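You operate a simulated robot arm through the tools that you are given. There is no shell and no other tool. Be economical: measure what you need, move in short steps, check, and stop when the job is done.

The job below is to be done with a simulated robot arm. You get a single attempt, and the scene is never put back.

## Task
Take the green block out of the clamp and blow its bed clean.
Fine: the block goes in the block tray; no dust is left; use the pen blower, stand it in its holder again, shut the blower valve; leave the other valves. Set down upright: what you pick out, pen blower. Where these are worked on the way, their far stop is far enough and under half their travel is too little: blower valve.
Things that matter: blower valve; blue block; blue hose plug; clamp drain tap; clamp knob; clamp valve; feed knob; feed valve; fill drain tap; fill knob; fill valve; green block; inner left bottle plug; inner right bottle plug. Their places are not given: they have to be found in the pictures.

The check looks at the end state, three seconds after you hand in, the way a careful person would. Anything else that was tipped, shoved, dropped, spilled or broken makes it a failure.

## Robot
A 6-joint arm with a fingered hand, fixed in place. Base frame: the origin is at the foot of the arm, x ahead of it, y to its left, z up. Lengths are in mm, angles in rad, forces in N, time in s.
With the tool pointing down near the work surface it reaches from about 320 to 900 mm from the base axis. Its first joint turns from -2.897 to 2.897 rad. Payload 5 kg.
The TCP is the grasp point between the finger pads, 43 mm short of the fingertips. In the tool frame z runs along the fingers and y along their closing line. Largest opening 144 mm; the body of the gripper starts 50 mm behind the TCP. The gripper is a hand of 5 fingers: y runs from the thumb to the fingers, the wrist lies at [-21, -133, -233] in the tool frame.
Orientation is that of the tool frame in the base frame, as a unit quaternion [w, x, y, z]. With the fingers straight down and the wrist toward the robot, the tool's x, y and z point along [0, 1, 0], [1, 0, 0] and [0, 0, -1] of the base frame.

## Interface
- The arm moves only by the tool step_arm. Its argument "rows" is a list of rows, each an object (a shift or turn left out is 0) with "slide": the shift along the tool's x, y, z in mm, a list of three; "delta_rot": the turn, a rotation vector about the tool's x, y, z in rad, a list of three. In form: [{"slide": [x, y, z], "delta_rot": [rx, ry, rz]}, ...]. A call has 1 to 8 rows; each row is the pose to reach, as a shift and turn from the pose commanded when the call began, along the tool's axes at that moment. Rows are played at 5 a second. More than 50 mm and 0.15 rad between two rows, and nothing of the call is played. Where a pose cannot be reached the arm comes as near as it can. A force on the tool above 40 N (or 10 N above the force at the start of the call, whichever is more), or a blocked arm, ends the call early, and 0.2 s more pass. In this call time passes only in rows, and 0.2 s behind the last. The reply holds the time, the measured pose of the TCP, the force on the tool along the base axes, the opening and the grip force, in the units named above and with some noise, with the torque about the TCP (base axes, N m) and any sound that the robot's microphone picked up.
- Cameras (640 x 400 px; columns grow to the right, rows downward): "scene" is fixed at [399.3, -496.7, 1642.4]; the picture's right is [0.92, -0.38, 0.00], its down [-0.23, -0.56, -0.80] and it looks along [0.30, 0.74, -0.60] (base axes); focal length 214 px, centre (320, 200). "wrist" rides on the gripper at [86, -109, -168] in the tool frame; the picture's right is [-0.80, 0.28, -0.53], its down [-0.54, -0.73, 0.42] and it looks along [-0.27, 0.63, 0.73] (tool axes); focal length 275 px, centre (320, 200).
- get_image(camera): a new picture of that camera. The clock stands still meanwhile.
- slide_trunk(by): slides the trunk up (or, below 0, down) by that many mm; the arm rides with it, the base frame stays. It gives what a move gives, with no picture.
- move_fingers(index, middle, ring, little, thumb_bend, thumb_turn): sets how far each is bent, from 0 (flat) to 1 (curled in); at 0.3 the hand is open as for a grip, at 0.7 the pads meet at the TCP. One left out holds its place. A second passes; each finger stops where it meets its share of the squeeze, and holds until it gets a number again. It is the only way to open and close the hand. It gives what a move gives, with no picture; readings hold the bend of each and the force on index, middle, ring, little, thumb and palm. thumb_turn goes from beside the hand (0) to across from the fingers (1), as for a grip.
- point_at(camera, pixels): for up to 12 pixels [column, row] of the newest picture of that camera ("zoom" is the newest enlarged one), the place [x, y, z] in the base frame of the surface seen there, good to about 2 mm. The clock stands still meanwhile.
- enlarge(camera, box): a new picture of the part [left, top, right, bottom] of that camera's present view, enlarged. The clock stands still meanwhile.
- hand_in(): hands the job in; it is judged then, once.

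Keep the steps short. Do not move on a guess: measure, check each grasp and each placing, and mend mistakes. In all there are 80 turns and 54 pictures (those below and enlarged ones count). Leave the gripper open and the arm clear of the work at the hand-in unless told otherwise, and finish with a single line.

The tools are called after "Emit:" by a JSON object that holds its "api" and its "payload". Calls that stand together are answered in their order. step_arm: Moves the arm, as the interface text tells. Its arguments: {"type":"object","properties":{"rows":{"type":"array"}},"required":["rows"]} The other tools are called the same way: slide_trunk (by) slides the trunk up or down; move_fingers (index, middle, ring, little, thumb_bend, thumb_turn) moves the fingers one by one; get_image (camera) takes a picture; point_at (camera, pixels) gives the place of the surface under pixels of a picture; enlarge (camera, box) takes an enlarged picture of a part of a camera's view; hand_in () hands the job in.

At the start:

```text
clock: 0.0
eef_pos: [371.5, -16.0, 1523.4]
tcp_rot: [0.0, 0.707, 0.707, 0.0]
force: [0.8, -0.4, -0.5]
wrist_torque: [-0.02, 0.01, -0.02]
opening: 143.7
grip_force: 0.0
shape: jaw
bend: [0.3, 0.3, 0.3, 0.3, 0.3, 0.98]
finger forces: [0.0, 0.0, 0.0, 0.1, 0.0, 0.0]
trunk travel left (down, up): [-525.0, 65.0]
```

scene: 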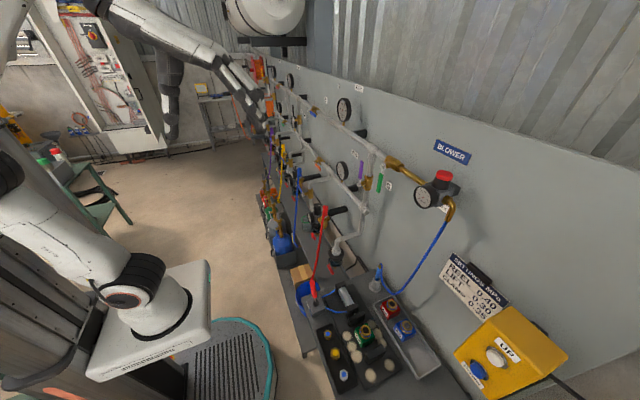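
wrist: 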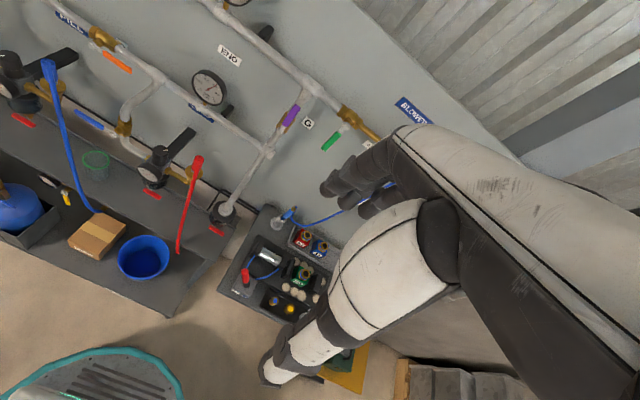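

I see a work area at about (270-450, 250-390) in the scene picture. I'll enlarge it, along with the blower valve region.

Emit:
{"api": "enlarge", "payload": {"camera": "scene", "box": [270, 250, 450, 390]}}

Emit:
{"api": "enlarge", "payload": {"camera": "scene", "box": [330, 80, 490, 260]}}

Emit:
{"api": "enlarge", "payload": {"camera": "wrist", "box": [200, 180, 360, 340]}}

```text
2.86 times, centred on (360, 320) of scene
```

zoom: 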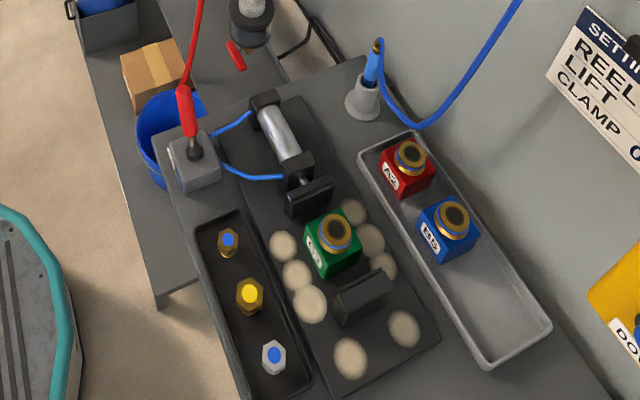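

```text
2.22 times, centred on (410, 170) of scene
```

zoom: 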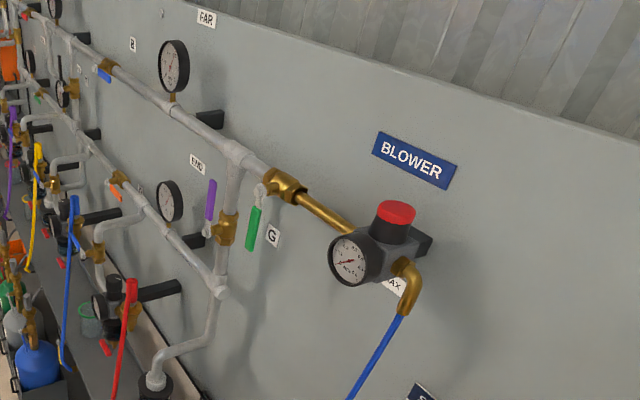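

```text
2.50 times, centred on (280, 260) of wrist
```

zoom: 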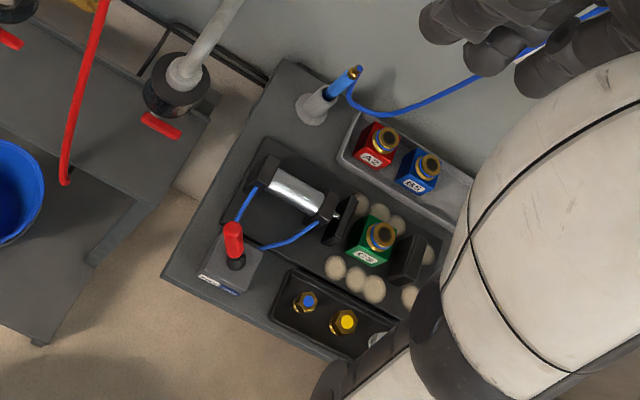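

Next I zoom tightly on the grey lever box and the clamp, reading its labels, and on the green valve.

Emit:
{"api": "enlarge", "payload": {"camera": "wrist", "box": [240, 250, 280, 300]}}

Emit:
{"api": "enlarge", "payload": {"camera": "scene", "box": [360, 140, 470, 230]}}

Emit:
{"api": "point_at", "payload": {"camera": "zoom", "pixels": [[90, 205], [75, 265], [120, 190], [160, 210], [395, 70], [360, 230], [440, 290]]}}

Emit:
{"api": "enlarge", "payload": {"camera": "scene", "box": [290, 260, 430, 380]}}

Emit:
{"api": "point_at", "payload": {"camera": "zoom", "pixels": [[395, 75], [370, 120], [410, 290], [395, 350], [470, 410], [250, 180], [130, 140], [145, 200], [500, 260], [510, 170], [600, 370], [460, 150]]}}

```text
8.00 times, centred on (260, 275) of wrist
```

zoom: 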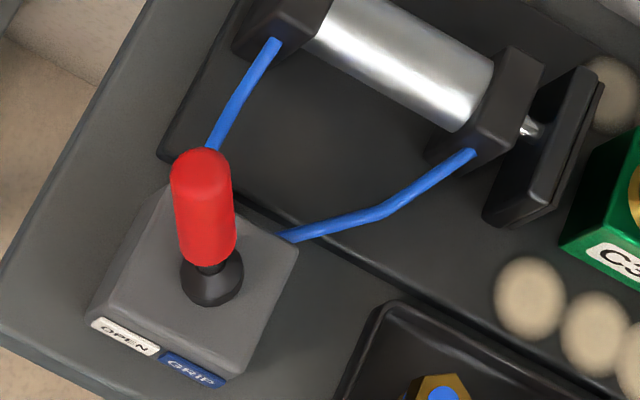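

```text
4.44 times, centred on (415, 185) of scene
```

zoom: 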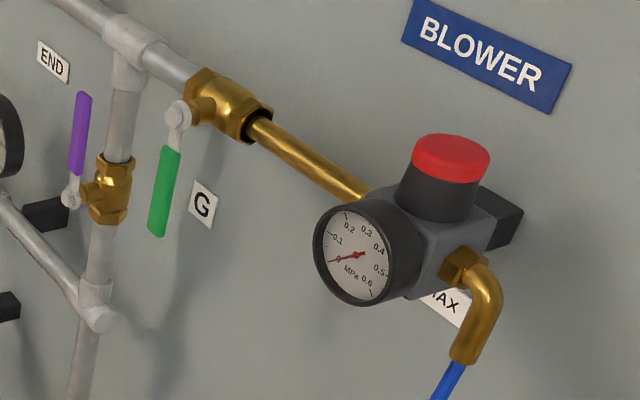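

```text
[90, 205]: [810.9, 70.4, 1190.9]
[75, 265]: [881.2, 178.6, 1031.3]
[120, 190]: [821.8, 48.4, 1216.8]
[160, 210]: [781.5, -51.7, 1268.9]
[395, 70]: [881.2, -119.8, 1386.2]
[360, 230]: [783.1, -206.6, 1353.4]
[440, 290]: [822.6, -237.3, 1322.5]
```

```text
3.33 times, centred on (360, 320) of scene
```

zoom: 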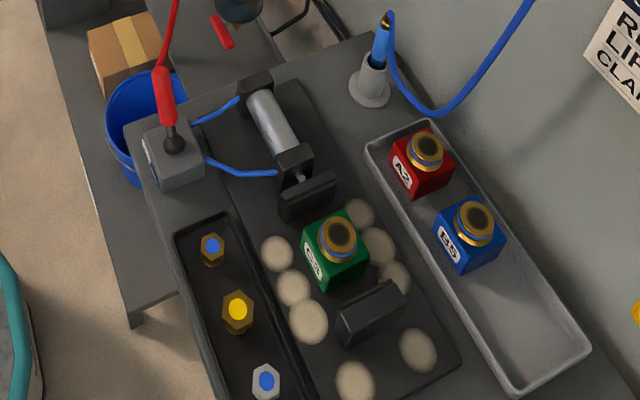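

```text
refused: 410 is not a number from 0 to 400
```

The lever box reads OPEN / GRIP. I'll measure the bench items in this zoom.

Emit:
{"api": "point_at", "payload": {"camera": "zoom", "pixels": [[384, 30], [373, 80], [338, 230], [330, 285], [370, 320], [313, 190], [165, 75], [173, 145], [190, 170], [472, 215], [500, 330], [425, 40]]}}

Emit:
{"api": "point_at", "payload": {"camera": "zoom", "pixels": [[277, 252], [293, 287], [310, 320], [357, 212], [378, 245], [395, 278], [418, 350], [355, 380], [425, 148], [520, 385], [590, 348], [368, 150]]}}

Emit:
{"api": "enlarge", "payload": {"camera": "scene", "box": [370, 150, 420, 200]}}

Emit:
{"api": "point_at", "payload": {"camera": "zoom", "pixels": [[290, 145], [275, 215], [262, 260], [245, 340], [260, 300], [400, 100], [450, 140], [120, 130], [360, 110]]}}

```text
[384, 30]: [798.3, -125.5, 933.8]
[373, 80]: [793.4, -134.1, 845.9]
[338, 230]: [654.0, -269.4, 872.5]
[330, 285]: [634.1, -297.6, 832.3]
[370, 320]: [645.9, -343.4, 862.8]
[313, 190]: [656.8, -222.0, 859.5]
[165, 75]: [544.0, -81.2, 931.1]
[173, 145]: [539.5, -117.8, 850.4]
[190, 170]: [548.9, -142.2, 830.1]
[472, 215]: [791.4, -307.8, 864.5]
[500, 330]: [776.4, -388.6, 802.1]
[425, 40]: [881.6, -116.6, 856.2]
```

```text
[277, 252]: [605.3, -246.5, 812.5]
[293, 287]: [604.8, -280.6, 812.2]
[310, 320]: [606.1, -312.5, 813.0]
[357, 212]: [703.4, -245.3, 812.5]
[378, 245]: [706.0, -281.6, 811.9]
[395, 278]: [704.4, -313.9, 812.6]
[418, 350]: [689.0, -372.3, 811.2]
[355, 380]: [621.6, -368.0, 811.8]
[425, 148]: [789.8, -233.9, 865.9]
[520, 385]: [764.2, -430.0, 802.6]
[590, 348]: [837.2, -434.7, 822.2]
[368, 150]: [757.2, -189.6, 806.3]
```

```text
8.00 times, centred on (395, 175) of scene
```

zoom: 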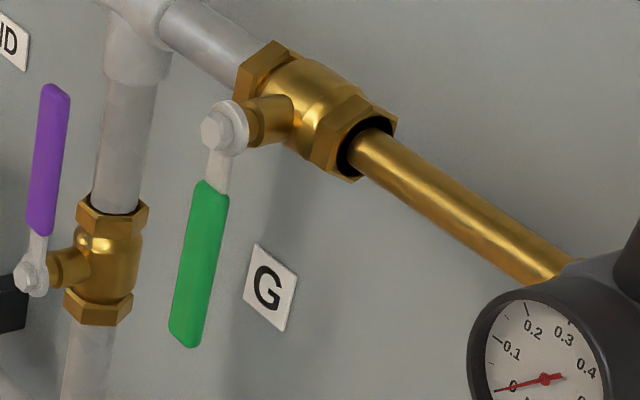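

```text
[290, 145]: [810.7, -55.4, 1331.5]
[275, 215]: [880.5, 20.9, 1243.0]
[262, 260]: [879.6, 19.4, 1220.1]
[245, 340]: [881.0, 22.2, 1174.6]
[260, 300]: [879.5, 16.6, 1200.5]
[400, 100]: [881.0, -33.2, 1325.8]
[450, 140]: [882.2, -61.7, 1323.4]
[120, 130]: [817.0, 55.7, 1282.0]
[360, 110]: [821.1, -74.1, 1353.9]
```

The green handle hangs crosswise to the pipe, so the valve is shut. I need details of the clamp jaws and lever state, and exact points on the green handle.

Emit:
{"api": "point_at", "payload": {"camera": "zoom", "pixels": [[215, 130], [218, 180], [208, 200], [198, 260], [185, 330], [180, 340], [265, 120], [310, 90], [205, 230]]}}

Emit:
{"api": "enlarge", "payload": {"camera": "scene", "box": [340, 300, 390, 350]}}

Emit:
{"api": "point_at", "payload": {"camera": "zoom", "pixels": [[250, 80], [330, 90], [300, 130], [330, 180], [250, 250], [410, 180], [350, 250], [420, 290], [380, 240], [300, 200], [440, 250], [330, 330]]}}

Emit:
{"api": "enlarge", "payload": {"camera": "scene", "box": [315, 270, 365, 320]}}

Emit:
{"api": "point_at", "payload": {"camera": "zoom", "pixels": [[180, 60], [185, 100], [200, 180], [215, 230], [190, 300], [150, 310], [270, 290], [200, 270], [220, 340]]}}

```text
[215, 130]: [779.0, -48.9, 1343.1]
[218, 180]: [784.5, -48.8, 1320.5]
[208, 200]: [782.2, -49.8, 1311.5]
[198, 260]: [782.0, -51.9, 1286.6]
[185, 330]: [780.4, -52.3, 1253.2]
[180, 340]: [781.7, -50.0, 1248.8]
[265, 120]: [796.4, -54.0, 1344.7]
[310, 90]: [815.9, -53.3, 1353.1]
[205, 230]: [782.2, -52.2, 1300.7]
```

```text
8.00 times, centred on (365, 325) of scene
```

zoom: 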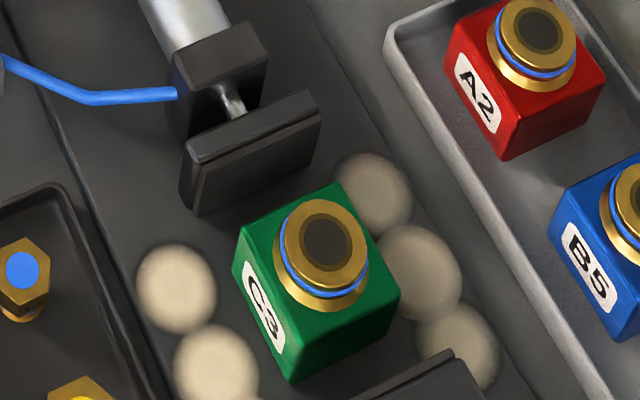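

```text
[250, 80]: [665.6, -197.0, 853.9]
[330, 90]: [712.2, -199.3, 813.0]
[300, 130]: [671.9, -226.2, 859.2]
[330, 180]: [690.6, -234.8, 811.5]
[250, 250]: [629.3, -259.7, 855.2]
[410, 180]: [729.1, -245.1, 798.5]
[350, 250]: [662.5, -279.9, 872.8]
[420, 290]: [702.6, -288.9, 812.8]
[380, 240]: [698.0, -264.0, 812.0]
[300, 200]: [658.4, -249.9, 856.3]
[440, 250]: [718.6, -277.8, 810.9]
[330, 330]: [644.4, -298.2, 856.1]
```

```text
8.00 times, centred on (340, 295) of scene
```

zoom: 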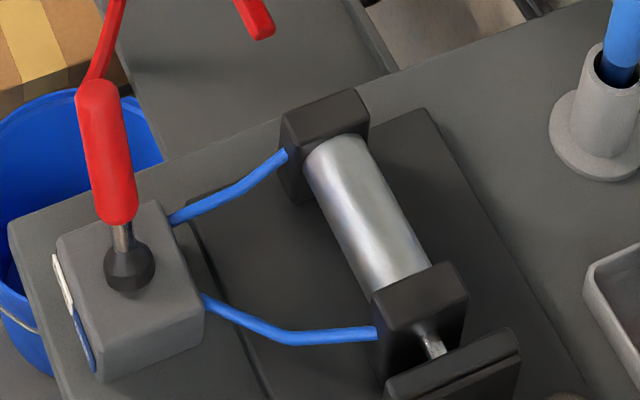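

```text
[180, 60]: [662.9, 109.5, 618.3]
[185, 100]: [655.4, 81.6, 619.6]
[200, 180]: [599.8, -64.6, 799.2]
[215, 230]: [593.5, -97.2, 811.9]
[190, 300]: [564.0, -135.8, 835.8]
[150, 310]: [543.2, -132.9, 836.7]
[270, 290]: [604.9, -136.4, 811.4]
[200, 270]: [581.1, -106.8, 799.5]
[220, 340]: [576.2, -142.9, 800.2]
```

What I read from the points:
- **Lever:** it leans to OPEN, and the jaw (y≈-230) stands off the block (y≈-247..-298), so the block stands loose.
- **Green blower valve:** it pivots at about (782,-49,1343), with the handle hanging down to z≈1249.

I'll do the valve first while the trunk is high. I move forward in free space and curl every finger but the index to make a pusher.

Emit:
{"api": "step_arm", "payload": {"rows": [{"slide": [-15, 35, 17]}, {"slide": [-30, 70, 34]}, {"slide": [-45, 105, 51]}, {"slide": [-60, 140, 68]}, {"slide": [-74, 175, 86]}, {"slide": [-89, 210, 104]}, {"slide": [-104, 245, 123]}]}}

Emit:
{"api": "step_arm", "payload": {"rows": [{"delta_rot": [-0.14, 0, 0]}, {"delta_rot": [-0.28, 0, 0]}, {"delta_rot": [-0.42, 0, 0]}, {"delta_rot": [-0.56, 0, 0]}, {"delta_rot": [-0.7, 0, 0]}, {"delta_rot": [-0.84, 0, 0]}, {"delta_rot": [-0.98, 0, 0]}, {"delta_rot": [-1.12, 0, 0]}]}}

Emit:
{"api": "move_fingers", "payload": {"index": 0.3, "middle": 1, "ring": 1, "little": 1}}

Emit:
{"api": "get_image", "payload": {"camera": "scene"}}

Emit:
{"api": "get_image", "payload": {"camera": "wrist"}}

```text
clock: 1.6
eef_pos: [620.1, -120.8, 1399.8]
tcp_rot: [0.0, 0.707, 0.707, 0.001]
force: [-0.9, -0.1, -0.5]
wrist_torque: [0.04, 0.04, 0.0]
opening: 144.0
grip_force: 0.0
shape: jaw
bend: [0.3, 0.3, 0.3, 0.3, 0.3, 0.98]
finger forces: [0.0, 0.0, 0.0, 0.1, 0.1, 0.1]
trunk travel left (down, up): [-525.0, 65.0]
```

```text
clock: 3.4
eef_pos: [617.0, -119.6, 1399.5]
tcp_rot: [0.375, 0.599, 0.599, 0.377]
force: [-0.2, -0.6, 0.1]
wrist_torque: [0.04, 0.03, 0.02]
opening: 143.6
grip_force: 0.1
shape: jaw
bend: [0.3, 0.3, 0.3, 0.3, 0.3, 0.98]
finger forces: [0.1, 0.1, 0.0, 0.1, 0.1, 0.0]
trunk travel left (down, up): [-525.0, 65.0]
```

```text
clock: 4.4
eef_pos: [616.9, -118.7, 1400.7]
tcp_rot: [0.375, 0.599, 0.599, 0.376]
force: [0.4, 0.0, -0.1]
wrist_torque: [-0.02, 0.01, 0.01]
opening: 149.5
grip_force: 0.0
shape: fingers
bend: [0.3, 1.0, 1.0, 1.0, 0.3, 0.98]
finger forces: [0.1, 0.1, 0.0, 0.1, 0.0, 0.0]
trunk travel left (down, up): [-525.0, 65.0]
```

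```text
42 pictures are left
```

scene: 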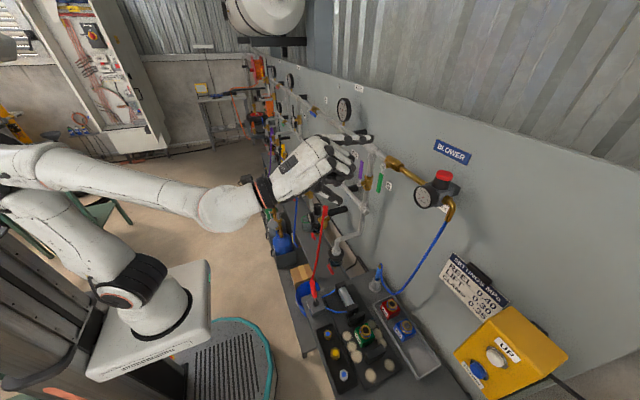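

```text
41 pictures are left
```

wrist: 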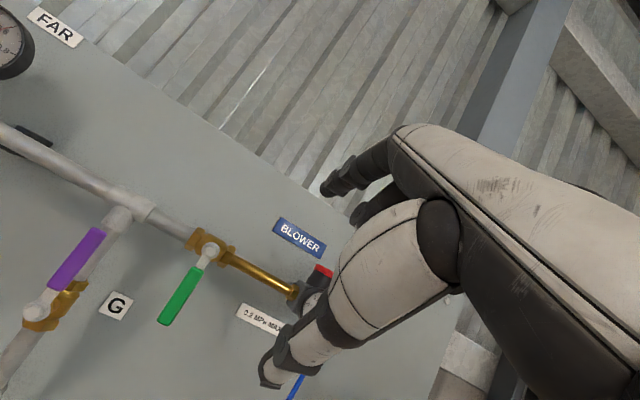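

The hand points up and forward with the index out. I'll finish the rotation to level and measure where the index tip sits.

Emit:
{"api": "step_arm", "payload": {"rows": [{"delta_rot": [-0.15, 0, 0]}, {"delta_rot": [-0.3, 0, 0]}, {"delta_rot": [-0.45, 0, 0]}]}}

Emit:
{"api": "enlarge", "payload": {"camera": "scene", "box": [260, 110, 460, 235]}}

Emit:
{"api": "get_image", "payload": {"camera": "wrist"}}

```text
clock: 5.2
eef_pos: [596.6, -148.4, 1446.2]
tcp_rot: [0.483, 0.504, 0.511, 0.501]
force: [-0.1, 0.2, -0.4]
wrist_torque: [0.0, -0.05, -0.04]
opening: 149.7
grip_force: 0.1
shape: fingers
bend: [0.3, 1.0, 1.0, 1.0, 0.3, 0.98]
finger forces: [0.0, 0.0, 0.0, 0.0, 0.0, 0.0]
out of reach, approached as far as the arm can: row 2, 3
trunk travel left (down, up): [-525.0, 65.0]
```

```text
3.20 times, centred on (360, 172) of scene
```

zoom: 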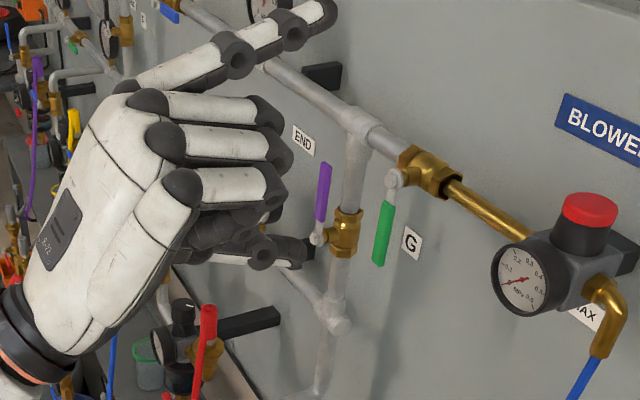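

```text
39 pictures are left
```

wrist: 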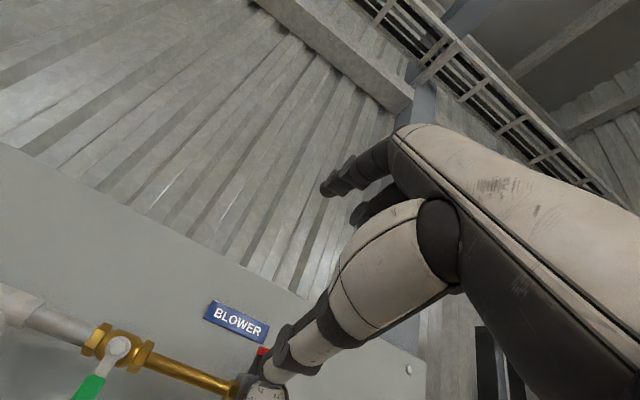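

Index is on the +y side of the hand. I'll measure tip and knuckles in the zoom.

Emit:
{"api": "point_at", "payload": {"camera": "zoom", "pixels": [[325, 12], [290, 28], [238, 55], [265, 110], [272, 150], [275, 185], [262, 255], [300, 255], [205, 220]]}}

```text
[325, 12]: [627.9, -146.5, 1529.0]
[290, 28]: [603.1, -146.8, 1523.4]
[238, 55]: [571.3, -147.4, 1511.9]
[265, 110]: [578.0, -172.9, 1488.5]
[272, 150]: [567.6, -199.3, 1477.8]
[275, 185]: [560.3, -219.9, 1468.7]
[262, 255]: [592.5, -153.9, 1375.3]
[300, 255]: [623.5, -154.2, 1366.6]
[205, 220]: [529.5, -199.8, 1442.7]
```

The index lies at tool (0, +83, up to +40), with the other fingers on the tool -x side. I'll lower the hand to z≈1185, staying 60 mm short of the wall valve, and see where it ends up.

Emit:
{"api": "step_arm", "payload": {"rows": [{"slide": [5, -42, 10]}, {"slide": [10, -84, 20]}, {"slide": [15, -126, 30]}, {"slide": [20, -168, 40]}, {"slide": [25, -215, 50]}]}}

```text
clock: 6.4
eef_pos: [619.9, -191.1, 1386.8]
tcp_rot: [0.453, 0.519, 0.524, 0.501]
force: [0.5, -0.9, -0.2]
wrist_torque: [-0.04, -0.04, 0.03]
opening: 149.5
grip_force: 0.1
shape: fingers
bend: [0.3, 1.0, 1.0, 1.0, 0.3, 0.98]
finger forces: [0.0, 0.1, 0.1, 0.0, 0.0, 0.0]
out of reach, approached as far as the arm can: row 1, 2, 3, 4, 5
trunk travel left (down, up): [-525.0, 65.0]
```

That pitch is at a joint limit. I'll back off to the earlier reachable tilt and read the pose before using the trunk.

Emit:
{"api": "step_arm", "payload": {"rows": [{"delta_rot": [0.15, 0, 0]}, {"delta_rot": [0.3, 0, 0]}, {"delta_rot": [0.45, 0, 0]}]}}

Emit:
{"api": "slide_trunk", "payload": {"by": -150}}

```text
clock: 7.2
eef_pos: [618.2, -189.0, 1382.1]
tcp_rot: [0.326, 0.607, 0.623, 0.37]
force: [0.2, 0.2, -0.1]
wrist_torque: [0.01, 0.0, 0.01]
opening: 149.6
grip_force: 0.0
shape: fingers
bend: [0.3, 1.0, 1.0, 1.0, 0.3, 0.98]
finger forces: [0.1, 0.1, 0.0, 0.0, 0.1, 0.0]
trunk travel left (down, up): [-525.0, 65.0]
```

```text
clock: 8.9
eef_pos: [619.1, -189.6, 1232.5]
tcp_rot: [0.327, 0.606, 0.622, 0.373]
force: [-0.1, 0.0, 0.3]
wrist_torque: [-0.02, -0.01, -0.02]
opening: 149.7
grip_force: 0.1
shape: fingers
bend: [0.3, 1.0, 1.0, 1.0, 0.3, 0.98]
finger forces: [0.1, 0.0, 0.1, 0.0, 0.0, 0.0]
trunk travel left (down, up): [-375.0, 215.0]
```

Reached cleanly this time. The index tip should be about (+75, 0, +52) from the TCP. I'll place it just to the right (-y) of the green handle at y≈-82.

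Emit:
{"api": "step_arm", "payload": {"rows": [{"slide": [25, 9, 25]}, {"slide": [50, 17.5, 50]}, {"slide": [76, 26, 75]}, {"slide": [100, 35, 99]}]}}

Emit:
{"api": "enlarge", "payload": {"camera": "scene", "box": [340, 130, 430, 220]}}

```text
clock: 9.9
eef_pos: [716.2, -82.5, 1214.8]
tcp_rot: [0.326, 0.607, 0.622, 0.371]
force: [-0.7, 0.3, 0.6]
wrist_torque: [-0.03, 0.01, 0.02]
opening: 149.5
grip_force: 0.0
shape: fingers
bend: [0.3, 1.0, 1.0, 1.0, 0.3, 0.98]
finger forces: [0.0, 0.0, 0.0, 0.0, 0.0, 0.2]
trunk travel left (down, up): [-375.0, 215.0]
```

```text
4.44 times, centred on (385, 175) of scene
```

zoom: 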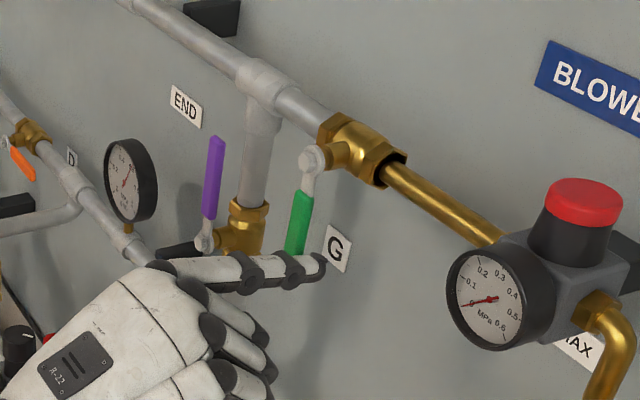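

The index is right beside the handle. I push toward +y by 40 mm to test that direction.

Emit:
{"api": "step_arm", "payload": {"rows": [{"slide": [10, 0, 0]}, {"slide": [20, 0, 0]}, {"slide": [30, 0, 0]}, {"slide": [40, 0, 0]}]}}

Emit:
{"api": "enlarge", "payload": {"camera": "scene", "box": [340, 130, 430, 220]}}

```text
clock: 11.0
eef_pos: [713.6, -56.4, 1214.3]
tcp_rot: [0.324, 0.615, 0.616, 0.37]
force: [-0.9, -31.8, -1.8]
wrist_torque: [1.8, 0.09, -2.18]
opening: 150.6
grip_force: 16.6
shape: fingers
bend: [0.3, 1.0, 1.0, 1.0, 0.3, 0.98]
finger forces: [32.3, 0.1, 0.0, 0.1, 0.0, 0.0]
trunk travel left (down, up): [-375.0, 215.0]
stopped in row 4: the force on the tool passed its limit at 45 N (the readings are from after the stop); the commanded pose is now the measured one
```

```text
4.44 times, centred on (385, 175) of scene
```

zoom: 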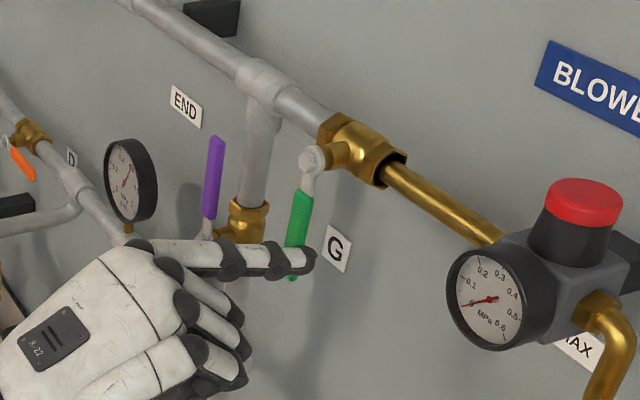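

It is blocked that way (45 N and no motion), so it opens toward -y. I'll back out, pass in front, and set the index on the +y side.

Emit:
{"api": "step_arm", "payload": {"rows": [{"slide": [-10, 0, 0]}, {"slide": [-8, -20, -33]}, {"slide": [-5, -36, -60]}, {"slide": [28, -36, -60]}, {"slide": [61, -36, -60]}, {"slide": [60, -18, -30]}, {"slide": [58, 0, 0]}]}}

Emit:
{"api": "step_arm", "payload": {"rows": [{"slide": [-15, 0, 0]}, {"slide": [-30, 0, 0]}, {"slide": [-40, 0, 0]}, {"slide": [-50, 0, 0]}]}}

Emit:
{"api": "enlarge", "payload": {"camera": "scene", "box": [340, 130, 430, 220]}}

```text
clock: 12.6
eef_pos: [712.7, 6.8, 1219.0]
tcp_rot: [0.325, 0.611, 0.62, 0.37]
force: [0.1, 0.9, -0.6]
wrist_torque: [0.0, 0.0, 0.02]
opening: 149.5
grip_force: 0.1
shape: fingers
bend: [0.3, 1.0, 1.0, 1.0, 0.3, 0.98]
finger forces: [0.0, 0.1, 0.0, 0.0, 0.0, 0.0]
trunk travel left (down, up): [-375.0, 215.0]
```

```text
clock: 13.6
eef_pos: [714.5, -42.2, 1216.2]
tcp_rot: [0.325, 0.611, 0.62, 0.37]
force: [0.2, 0.6, -1.0]
wrist_torque: [0.01, 0.02, -0.01]
opening: 149.8
grip_force: 0.6
shape: fingers
bend: [0.3, 1.0, 1.0, 1.0, 0.3, 0.98]
finger forces: [0.3, 0.0, 0.1, 0.0, 0.0, 0.1]
trunk travel left (down, up): [-375.0, 215.0]
```

```text
4.44 times, centred on (385, 175) of scene
```

zoom: 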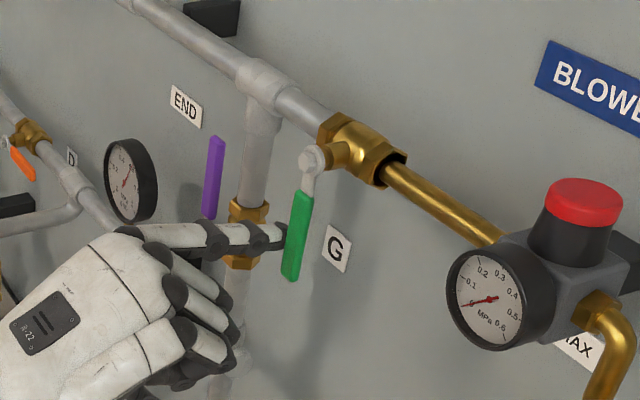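

The index now touches the handle's left side. I push toward -y along the handle's arc about the pivot.

Emit:
{"api": "step_arm", "payload": {"rows": [{"slide": [-13, 0, -1]}, {"slide": [-26, 0.3, -1.8]}, {"slide": [-42, 5, -6]}, {"slide": [-55.3, 12.3, -10.7]}, {"slide": [-69.6, 24, -18.5]}, {"slide": [-77, 34, -25]}, {"slide": [-81.6, 44, -31]}, {"slide": [-83.9, 57.8, -39.5]}]}}

Emit:
{"api": "enlarge", "payload": {"camera": "scene", "box": [340, 120, 470, 220]}}

```text
clock: 15.4
eef_pos: [712.5, -127.6, 1279.9]
tcp_rot: [0.324, 0.612, 0.62, 0.369]
force: [-3.8, 2.5, -8.2]
wrist_torque: [-0.23, 0.39, 0.19]
opening: 138.1
grip_force: 4.6
shape: fingers
bend: [0.37, 1.0, 1.0, 1.0, 0.3, 0.98]
finger forces: [9.0, 0.1, 0.1, 0.0, 0.0, 0.0]
trunk travel left (down, up): [-375.0, 215.0]
```

```text
4.00 times, centred on (405, 170) of scene
```

zoom: 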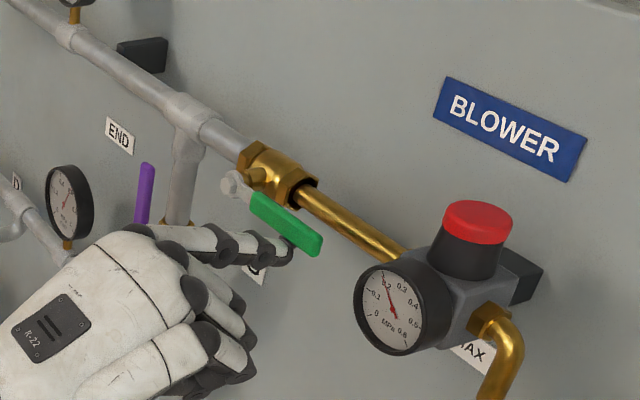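

The handle now lies along the pipe and the blower gauge shows about 0.2, so the valve is open. I'll retreat straight back from the wall.

Emit:
{"api": "step_arm", "payload": {"rows": [{"slide": [-1, -17, 10]}, {"slide": [1, -37, -24]}, {"slide": [3, -57, -58]}, {"slide": [6, -78, -93]}, {"slide": [8, -97, -127]}]}}

Emit:
{"api": "step_arm", "payload": {"rows": [{"delta_rot": [0.128, -0.008, 0.0015]}, {"delta_rot": [0.256, -0.0165, 0.003]}, {"delta_rot": [0.384, -0.025, 0.0045]}, {"delta_rot": [0.512, -0.033, 0.006]}, {"delta_rot": [0.64, -0.0415, 0.0075]}, {"delta_rot": [0.769, -0.05, 0.009]}, {"delta_rot": [0.897, -0.058, 0.0105]}, {"delta_rot": [1.025, -0.0665, 0.012]}]}}

Emit:
{"api": "slide_trunk", "payload": {"by": -180}}

Emit:
{"api": "move_fingers", "payload": {"index": 0.3, "middle": 0.3, "ring": 1, "little": 1, "thumb_bend": 0.3}}

Emit:
{"api": "get_image", "payload": {"camera": "wrist"}}

```text
clock: 16.8
eef_pos: [572.8, -101.5, 1235.7]
tcp_rot: [0.289, 0.604, 0.641, 0.375]
force: [-0.6, 0.2, -0.9]
wrist_torque: [0.01, -0.02, -0.04]
opening: 149.7
grip_force: 0.0
shape: fingers
bend: [0.3, 1.0, 1.0, 1.0, 0.3, 0.97]
finger forces: [0.0, 0.0, 0.0, 0.1, 0.1, 0.0]
trunk travel left (down, up): [-375.0, 215.0]
stopped in row 5: the arm was blocked; the commanded pose is now the measured one
```

```text
clock: 18.6
eef_pos: [573.1, -104.7, 1237.1]
tcp_rot: [-0.025, 0.686, 0.727, -0.004]
force: [0.3, -0.5, 0.3]
wrist_torque: [-0.01, -0.01, 0.02]
opening: 149.7
grip_force: 0.1
shape: fingers
bend: [0.3, 1.0, 1.0, 1.0, 0.3, 0.97]
finger forces: [0.0, 0.0, 0.0, 0.0, 0.0, 0.1]
trunk travel left (down, up): [-375.0, 215.0]
```

```text
clock: 20.6
eef_pos: [572.1, -104.2, 1057.5]
tcp_rot: [-0.024, 0.684, 0.729, -0.004]
force: [-1.0, -0.1, 0.1]
wrist_torque: [-0.03, -0.01, 0.0]
opening: 149.5
grip_force: 0.0
shape: fingers
bend: [0.3, 1.0, 1.0, 1.0, 0.3, 0.97]
finger forces: [0.1, 0.0, 0.0, 0.0, 0.0, 0.0]
trunk travel left (down, up): [-195.0, 395.0]
```

```text
clock: 21.6
eef_pos: [572.3, -104.1, 1057.8]
tcp_rot: [-0.025, 0.686, 0.728, -0.005]
force: [0.2, -0.9, -0.7]
wrist_torque: [0.04, 0.01, 0.01]
opening: 149.7
grip_force: 0.0
shape: fingers
bend: [0.3, 0.3, 1.0, 1.0, 0.3, 0.97]
finger forces: [0.1, 0.0, 0.0, 0.0, 0.0, 0.0]
trunk travel left (down, up): [-195.0, 395.0]
```

```text
34 pictures are left
```

wrist: 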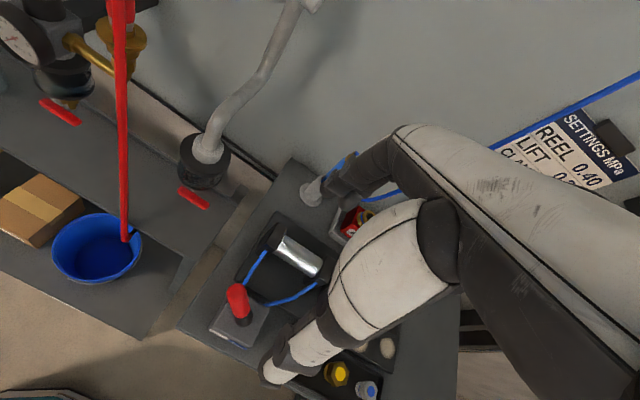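

The valve works are clear and the hand is down with ring and little curled. Before moving over the block I measure its corners and the jaws again.

Emit:
{"api": "enlarge", "payload": {"camera": "scene", "box": [345, 305, 395, 355]}}

Emit:
{"api": "step_arm", "payload": {"rows": [{"delta_rot": [-0.042, -0.028, 0.059]}]}}

```text
8.00 times, centred on (370, 330) of scene
```

zoom: 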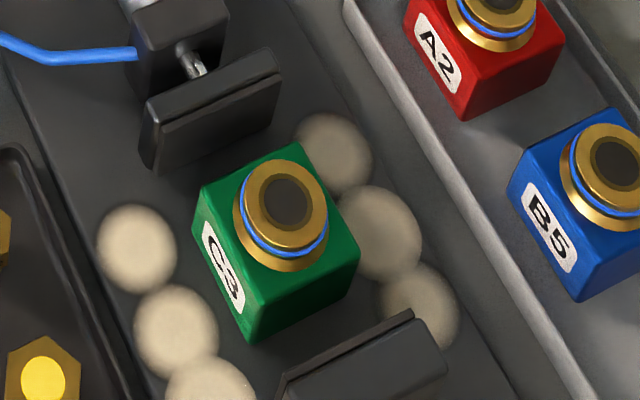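

```text
clock: 22.0
eef_pos: [572.3, -104.5, 1056.1]
tcp_rot: [-0.001, 0.707, 0.707, 0.001]
force: [0.5, 0.2, -0.3]
wrist_torque: [0.05, 0.03, 0.04]
opening: 149.8
grip_force: 0.0
shape: fingers
bend: [0.3, 0.3, 1.0, 1.0, 0.3, 0.97]
finger forces: [0.0, 0.1, 0.1, 0.0, 0.1, 0.1]
trunk travel left (down, up): [-195.0, 395.0]
```

Emit:
{"api": "point_at", "payload": {"camera": "zoom", "pixels": [[205, 190], [297, 150], [352, 245], [250, 300], [285, 200], [275, 165], [285, 250], [155, 120], [275, 70], [210, 110], [405, 318], [290, 375]]}}

Emit:
{"api": "point_at", "payload": {"camera": "zoom", "pixels": [[240, 325], [205, 250], [250, 335], [355, 265], [430, 350], [340, 385], [540, 250], [615, 155], [590, 290], [515, 195], [560, 170], [460, 250]]}}

```text
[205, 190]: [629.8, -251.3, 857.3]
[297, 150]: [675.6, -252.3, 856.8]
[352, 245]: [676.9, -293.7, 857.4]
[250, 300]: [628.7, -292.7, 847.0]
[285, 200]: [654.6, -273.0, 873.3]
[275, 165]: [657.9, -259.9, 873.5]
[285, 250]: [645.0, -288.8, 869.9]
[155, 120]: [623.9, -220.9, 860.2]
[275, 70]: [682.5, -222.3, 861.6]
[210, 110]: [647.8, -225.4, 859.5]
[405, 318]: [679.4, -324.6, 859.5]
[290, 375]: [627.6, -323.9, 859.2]
```

```text
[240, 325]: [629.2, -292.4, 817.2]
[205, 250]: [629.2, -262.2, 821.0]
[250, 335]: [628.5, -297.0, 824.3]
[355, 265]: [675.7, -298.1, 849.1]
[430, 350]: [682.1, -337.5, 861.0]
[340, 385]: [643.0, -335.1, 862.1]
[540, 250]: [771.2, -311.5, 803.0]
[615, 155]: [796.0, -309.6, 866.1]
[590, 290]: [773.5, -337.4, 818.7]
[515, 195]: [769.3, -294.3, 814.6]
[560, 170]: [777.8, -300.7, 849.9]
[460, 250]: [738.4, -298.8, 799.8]
```

Findings:
- **Green block:** x 629–678, y -250…-297, top z 857, centre (653.5, -273.5).
- **Jaws:** at y -228 and -322.
- **Fingers:** index (tool x 0) and middle (-25) fit between the jaws with TCP y≈-261.

I move above it.

Emit:
{"api": "step_arm", "payload": {"rows": [{"slide": [-39, 20, 10]}, {"slide": [-78, 40, 20]}, {"slide": [-118, 61, 30]}, {"slide": [-156.5, 81.5, 46]}, {"slide": [-156.5, 81.5, 86]}, {"slide": [-156.5, 81.5, 116]}]}}

Emit:
{"api": "enlarge", "payload": {"camera": "scene", "box": [310, 250, 430, 350]}}

Emit:
{"api": "get_image", "payload": {"camera": "wrist"}}

```text
clock: 23.4
eef_pos: [655.7, -260.2, 942.1]
tcp_rot: [0.0, 0.707, 0.707, 0.001]
force: [0.4, 0.2, 0.3]
wrist_torque: [-0.01, -0.03, 0.02]
opening: 149.4
grip_force: 0.0
shape: fingers
bend: [0.3, 0.3, 1.0, 1.0, 0.3, 0.98]
finger forces: [0.1, 0.1, 0.0, 0.0, 0.0, 0.0]
trunk travel left (down, up): [-195.0, 395.0]
```

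```text
4.00 times, centred on (370, 300) of scene
```

zoom: 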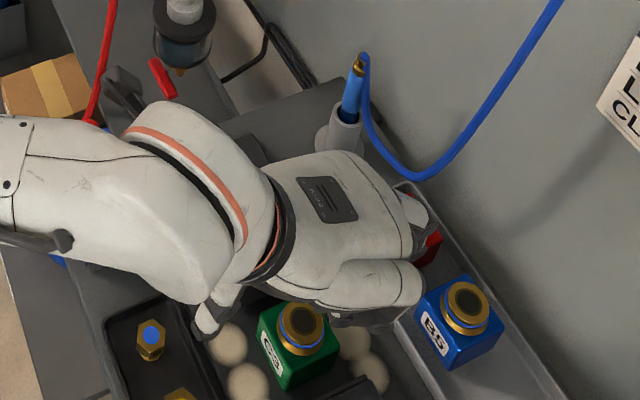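

```text
31 pictures are left
```

wrist: 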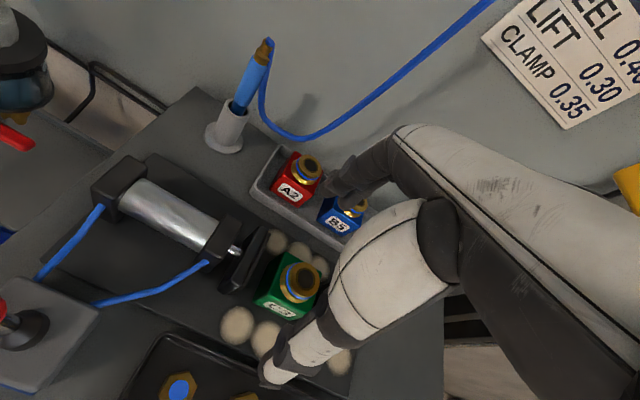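

The scene shows nothing in the way. I narrow the hand a little so as not to touch the trays, then check the opening.

Emit:
{"api": "move_fingers", "payload": {"index": 0.42, "middle": 0.42, "thumb_bend": 0.42}}

Emit:
{"api": "step_arm", "payload": {"rows": [{"slide": [-1, -2, 20]}, {"slide": [-1, -2, 40]}, {"slide": [-1, -2, 60]}, {"slide": [-1, -2, 80]}]}}

Emit:
{"api": "get_image", "payload": {"camera": "wrist"}}

```text
clock: 24.4
eef_pos: [656.2, -261.4, 941.2]
tcp_rot: [-0.001, 0.706, 0.708, 0.001]
force: [0.1, 0.0, -0.5]
wrist_torque: [-0.01, -0.02, -0.02]
opening: 107.7
grip_force: 0.0
shape: fingers
bend: [0.42, 0.42, 1.0, 1.0, 0.42, 0.98]
finger forces: [0.0, 0.0, 0.1, 0.1, 0.0, 0.0]
trunk travel left (down, up): [-195.0, 395.0]
```

```text
clock: 25.4
eef_pos: [653.1, -262.6, 860.8]
tcp_rot: [0.0, 0.707, 0.707, 0.002]
force: [-0.3, -0.3, 0.0]
wrist_torque: [-0.03, -0.01, -0.01]
opening: 107.6
grip_force: 0.0
shape: fingers
bend: [0.42, 0.42, 1.0, 1.0, 0.42, 0.98]
finger forces: [0.1, 0.0, 0.0, 0.0, 0.0, 0.1]
trunk travel left (down, up): [-195.0, 395.0]
```

```text
30 pictures are left
```

wrist: 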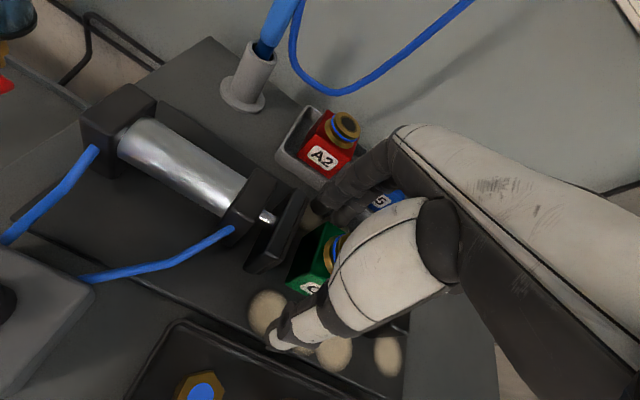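

Fingers straddle the block with no contact. Closing index, middle and thumb.

Emit:
{"api": "move_fingers", "payload": {"index": 0.7, "middle": 0.7, "thumb_bend": 0.7}}

Emit:
{"api": "step_arm", "payload": {"rows": [{"slide": [0, 0, -10]}, {"slide": [0, 0, -30]}, {"slide": [0, 0, -60]}, {"slide": [0, 0, -100]}]}}

Emit:
{"api": "enlarge", "payload": {"camera": "scene", "box": [310, 240, 450, 380]}}

```text
clock: 26.4
eef_pos: [653.9, -262.5, 860.9]
tcp_rot: [0.0, 0.706, 0.708, 0.0]
force: [2.1, -0.3, 3.3]
wrist_torque: [-0.11, -0.22, 0.03]
opening: 50.7
grip_force: 18.2
shape: fingers
bend: [0.58, 0.6, 1.0, 1.0, 0.6, 0.96]
finger forces: [9.2, 11.7, 0.0, 0.0, 16.1, 0.0]
trunk travel left (down, up): [-195.0, 395.0]
```

```text
clock: 27.4
eef_pos: [654.1, -264.0, 962.5]
tcp_rot: [-0.002, 0.707, 0.708, 0.0]
force: [0.8, -0.6, -3.0]
wrist_torque: [0.06, 0.03, 0.02]
opening: 50.8
grip_force: 16.1
shape: fingers
bend: [0.58, 0.61, 1.0, 1.0, 0.6, 0.96]
finger forces: [9.6, 6.4, 0.0, 0.0, 16.0, 0.0]
trunk travel left (down, up): [-195.0, 395.0]
```

```text
2.86 times, centred on (380, 310) of scene
```

zoom: 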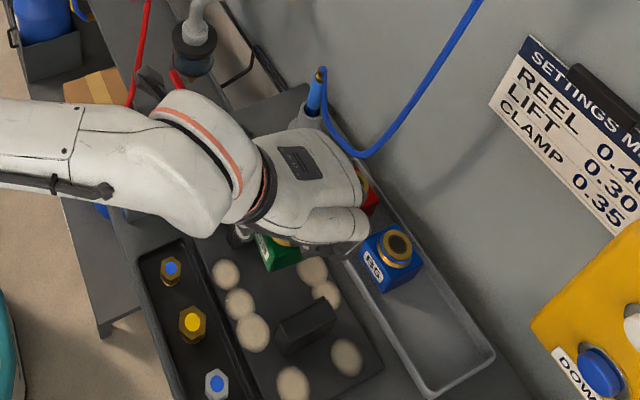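

The block is held (about 16 N) and lifted. Now I measure the tray rims and floor to choose the set-down spot beyond B5.

Emit:
{"api": "point_at", "payload": {"camera": "zoom", "pixels": [[400, 330], [415, 365], [385, 305], [445, 330], [470, 345], [490, 355], [425, 385], [440, 275], [455, 290], [430, 340], [393, 335], [462, 372]]}}

Emit:
{"api": "enlarge", "payload": {"camera": "scene", "box": [390, 310, 450, 380]}}

Emit:
{"api": "point_at", "payload": {"camera": "zoom", "pixels": [[230, 200], [200, 210], [180, 215], [260, 170], [300, 190], [330, 180], [350, 165], [370, 160], [250, 280], [300, 270], [240, 100], [290, 320]]}}

```text
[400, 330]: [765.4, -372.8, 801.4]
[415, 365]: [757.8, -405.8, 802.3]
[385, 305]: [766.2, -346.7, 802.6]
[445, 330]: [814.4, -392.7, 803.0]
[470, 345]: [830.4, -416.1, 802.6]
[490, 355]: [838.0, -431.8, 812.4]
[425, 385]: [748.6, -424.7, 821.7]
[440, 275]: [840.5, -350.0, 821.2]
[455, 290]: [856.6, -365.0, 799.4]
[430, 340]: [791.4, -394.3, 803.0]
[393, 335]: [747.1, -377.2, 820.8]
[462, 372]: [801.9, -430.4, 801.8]
```

```text
5.71 times, centred on (420, 345) of scene
```

zoom: 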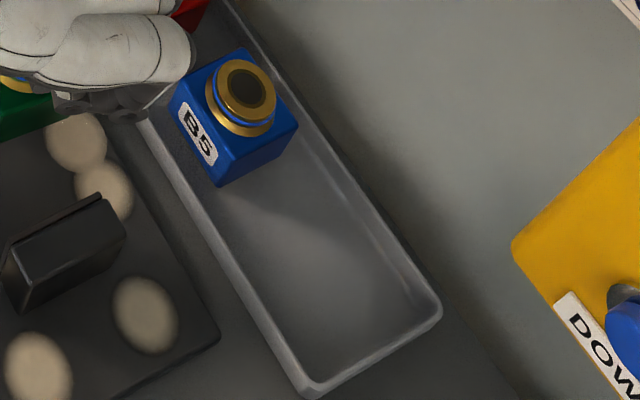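

```text
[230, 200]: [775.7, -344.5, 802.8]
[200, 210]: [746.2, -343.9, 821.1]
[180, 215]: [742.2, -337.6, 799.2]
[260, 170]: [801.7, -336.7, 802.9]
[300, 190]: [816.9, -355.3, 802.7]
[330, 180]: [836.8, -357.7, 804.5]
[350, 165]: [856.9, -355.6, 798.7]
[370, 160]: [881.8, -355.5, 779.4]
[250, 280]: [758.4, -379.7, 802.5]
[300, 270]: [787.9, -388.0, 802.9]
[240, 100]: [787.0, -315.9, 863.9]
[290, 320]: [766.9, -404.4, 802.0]
```

Tray inner width is x 749–838, floor z 802, and B5's front is at y≈-334. I check the yellow box and hose positions for clearance before going there.

Emit:
{"api": "point_at", "payload": {"camera": "zoom", "pixels": [[520, 245], [560, 300], [620, 150], [610, 330]]}}

Emit:
{"api": "step_arm", "payload": {"rows": [{"slide": [-32, 0, 0]}, {"slide": [-64, 0, 0]}, {"slide": [-94, 0, 0]}, {"slide": [-94, 46, 0]}, {"slide": [-94, 92, 0]}, {"slide": [-95, 120, 0]}, {"slide": [-95, 139, 0]}]}}

Emit:
{"api": "enlarge", "payload": {"camera": "scene", "box": [340, 240, 470, 380]}}

```text
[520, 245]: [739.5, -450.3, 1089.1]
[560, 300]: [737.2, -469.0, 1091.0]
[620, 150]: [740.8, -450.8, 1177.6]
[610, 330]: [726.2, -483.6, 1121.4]
```

```text
clock: 29.0
eef_pos: [741.4, -342.7, 947.2]
tcp_rot: [0.0, 0.707, 0.707, 0.001]
force: [0.2, -0.6, -2.9]
wrist_torque: [0.05, 0.02, 0.02]
opening: 50.8
grip_force: 15.5
shape: fingers
bend: [0.58, 0.61, 1.0, 1.0, 0.6, 0.96]
finger forces: [9.1, 6.3, 0.0, 0.1, 15.6, 0.0]
out of reach, approached as far as the arm can: row 5, 6, 7
trunk travel left (down, up): [-195.0, 395.0]
```

```text
2.86 times, centred on (405, 310) of scene
```

zoom: 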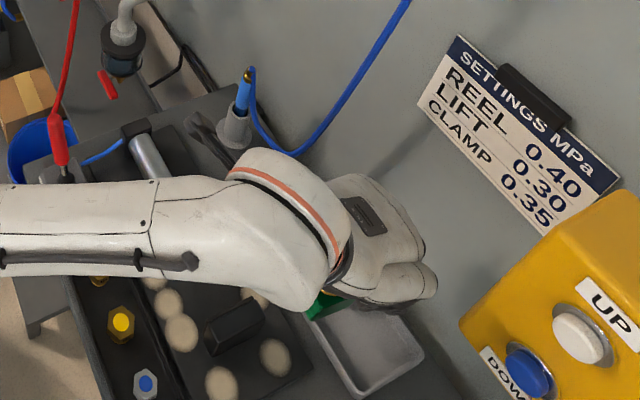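

The arm's reach ended at about 816 mm radius at this trunk height. I'll raise the arm 80 mm, lower the trunk 100 mm, and try again.

Emit:
{"api": "step_arm", "payload": {"rows": [{"slide": [0, -10, -40]}, {"slide": [0, -20, -80]}, {"slide": [0, -20, -110]}]}}

Emit:
{"api": "slide_trunk", "payload": {"by": -130}}

Emit:
{"api": "step_arm", "payload": {"rows": [{"slide": [0, 20, 0]}, {"slide": [0, 40, 0]}, {"slide": [-5, 55, 0]}, {"slide": [-10, 72, 0]}]}}

```text
clock: 29.8
eef_pos: [699.7, -325.6, 1013.9]
tcp_rot: [-0.001, 0.706, 0.708, 0.001]
force: [-0.9, 0.3, -2.1]
wrist_torque: [-0.04, -0.03, 0.06]
opening: 50.3
grip_force: 15.3
shape: fingers
bend: [0.58, 0.61, 1.0, 1.0, 0.6, 0.96]
finger forces: [9.1, 6.2, 0.0, 0.0, 15.5, 0.0]
out of reach, approached as far as the arm can: row 1, 2, 3
trunk travel left (down, up): [-195.0, 395.0]
```

```text
clock: 31.3
eef_pos: [700.1, -324.4, 882.5]
tcp_rot: [-0.002, 0.707, 0.708, 0.001]
force: [0.1, 3.9, -6.5]
wrist_torque: [0.06, -0.09, -0.13]
opening: 50.6
grip_force: 13.8
shape: fingers
bend: [0.56, 0.65, 1.0, 1.0, 0.62, 0.96]
finger forces: [12.0, 0.0, 0.0, 0.0, 15.2, 0.0]
trunk travel left (down, up): [-65.0, 525.0]
```

```text
clock: 32.3
eef_pos: [729.3, -312.8, 862.7]
tcp_rot: [0.001, 0.707, 0.707, 0.002]
force: [-6.4, -2.8, 13.1]
wrist_torque: [-0.27, -0.13, -0.08]
opening: 50.4
grip_force: 18.1
shape: fingers
bend: [0.56, 0.67, 1.0, 1.0, 0.62, 0.97]
finger forces: [12.8, 8.3, 0.0, 0.1, 14.5, 0.0]
out of reach, approached as far as the arm can: row 1, 2, 3, 4
trunk travel left (down, up): [-65.0, 525.0]
```

That moved the wrong way: the readings show more reach when the trunk is higher, and the block has touched something. I look before moving.

Emit:
{"api": "enlarge", "payload": {"camera": "scene", "box": [330, 240, 450, 380]}}

Emit:
{"api": "get_image", "payload": {"camera": "wrist"}}

```text
2.86 times, centred on (390, 310) of scene
```

zoom: 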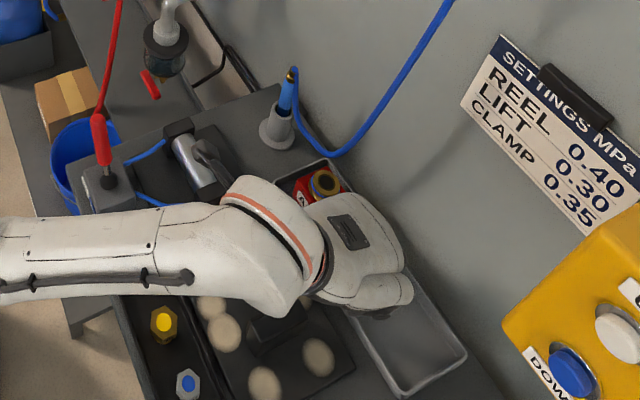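

```text
25 pictures are left
```

wrist: 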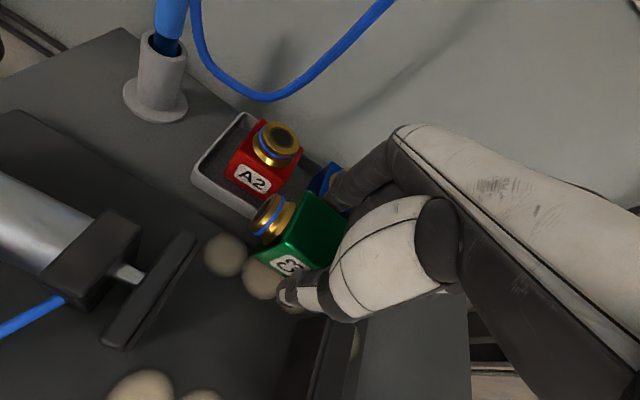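

The green block has tilted in the grip (cap leaning to +y) but is still held. I lift straight up with the trunk and look again.

Emit:
{"api": "slide_trunk", "payload": {"by": 150}}

Emit:
{"api": "enlarge", "payload": {"camera": "wrist", "box": [180, 100, 420, 330]}}

Emit:
{"api": "point_at", "payload": {"camera": "zoom", "pixels": [[200, 170], [190, 200], [160, 200], [260, 200], [190, 230], [235, 265], [265, 175], [300, 230], [220, 150]]}}

```text
clock: 34.1
eef_pos: [731.0, -313.3, 1009.6]
tcp_rot: [0.0, 0.707, 0.707, 0.0]
force: [-0.3, 0.2, -4.0]
wrist_torque: [-0.06, 0.02, -0.02]
opening: 50.8
grip_force: 12.3
shape: fingers
bend: [0.56, 0.65, 1.0, 1.0, 0.62, 0.97]
finger forces: [12.2, 0.1, 0.0, 0.0, 12.2, 0.0]
trunk travel left (down, up): [-215.0, 375.0]
```

```text
1.74 times, centred on (300, 215) of wrist
```

zoom: 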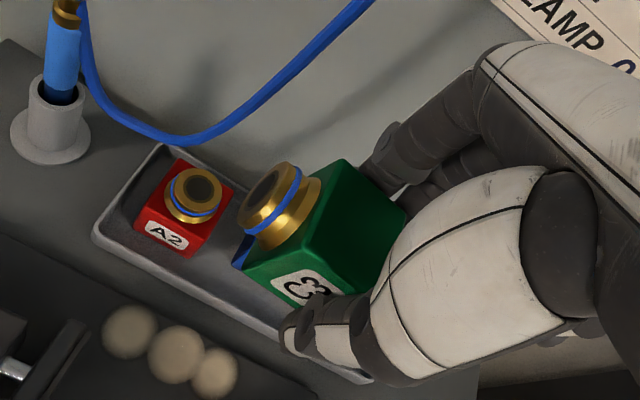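

```text
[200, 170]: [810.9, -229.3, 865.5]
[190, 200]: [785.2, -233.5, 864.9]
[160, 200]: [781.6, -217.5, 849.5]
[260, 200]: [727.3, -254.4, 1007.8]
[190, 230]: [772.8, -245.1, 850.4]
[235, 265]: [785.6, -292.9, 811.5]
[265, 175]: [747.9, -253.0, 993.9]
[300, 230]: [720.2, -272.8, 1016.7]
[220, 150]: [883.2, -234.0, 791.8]
```

I measure the block's faces to get its tilt angle.

Emit:
{"api": "point_at", "payload": {"camera": "zoom", "pixels": [[342, 165], [325, 190], [300, 240], [250, 268], [265, 285], [400, 210], [360, 240], [370, 200], [340, 250], [300, 285], [285, 172], [247, 225]]}}

```text
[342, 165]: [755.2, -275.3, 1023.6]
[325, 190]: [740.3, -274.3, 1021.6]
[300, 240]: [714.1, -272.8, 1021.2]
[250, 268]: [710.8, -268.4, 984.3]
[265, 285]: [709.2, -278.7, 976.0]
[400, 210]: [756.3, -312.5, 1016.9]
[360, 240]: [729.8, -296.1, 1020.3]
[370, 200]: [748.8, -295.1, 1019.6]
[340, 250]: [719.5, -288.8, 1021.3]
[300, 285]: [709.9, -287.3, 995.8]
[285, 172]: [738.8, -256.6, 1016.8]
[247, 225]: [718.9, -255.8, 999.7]
```

The block has turned about 80° about the pinch, with the cap pointing +y. I'll right it by tilting the hand and setting it on a flat clear area, so I check for clear bench past the bed end.

Emit:
{"api": "enlarge", "payload": {"camera": "scene", "box": [310, 300, 470, 400]}}

Emit:
{"api": "point_at", "payload": {"camera": "zoom", "pixels": [[370, 300], [330, 310], [360, 330], [390, 360], [430, 330], [400, 390], [330, 350], [310, 390], [240, 330], [230, 260], [260, 380], [350, 280]]}}

```text
4.00 times, centred on (390, 350) of scene
```

zoom: 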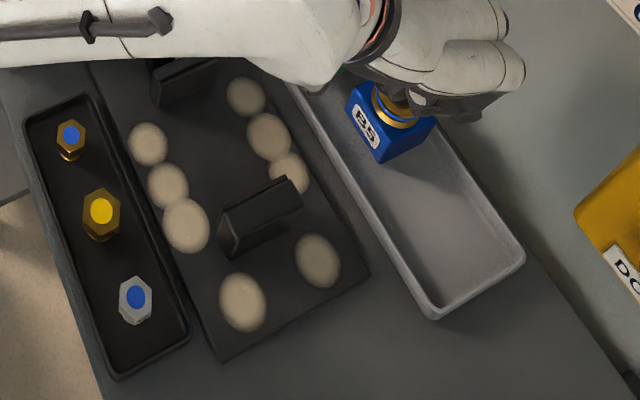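

```text
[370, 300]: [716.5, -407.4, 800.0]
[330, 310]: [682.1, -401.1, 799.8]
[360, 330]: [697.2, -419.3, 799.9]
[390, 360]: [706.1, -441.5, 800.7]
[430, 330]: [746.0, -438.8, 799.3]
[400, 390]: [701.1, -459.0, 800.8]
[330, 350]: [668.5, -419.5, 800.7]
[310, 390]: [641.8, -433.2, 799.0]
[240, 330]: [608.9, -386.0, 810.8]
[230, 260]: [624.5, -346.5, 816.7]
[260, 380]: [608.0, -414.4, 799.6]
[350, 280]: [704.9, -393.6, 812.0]
```

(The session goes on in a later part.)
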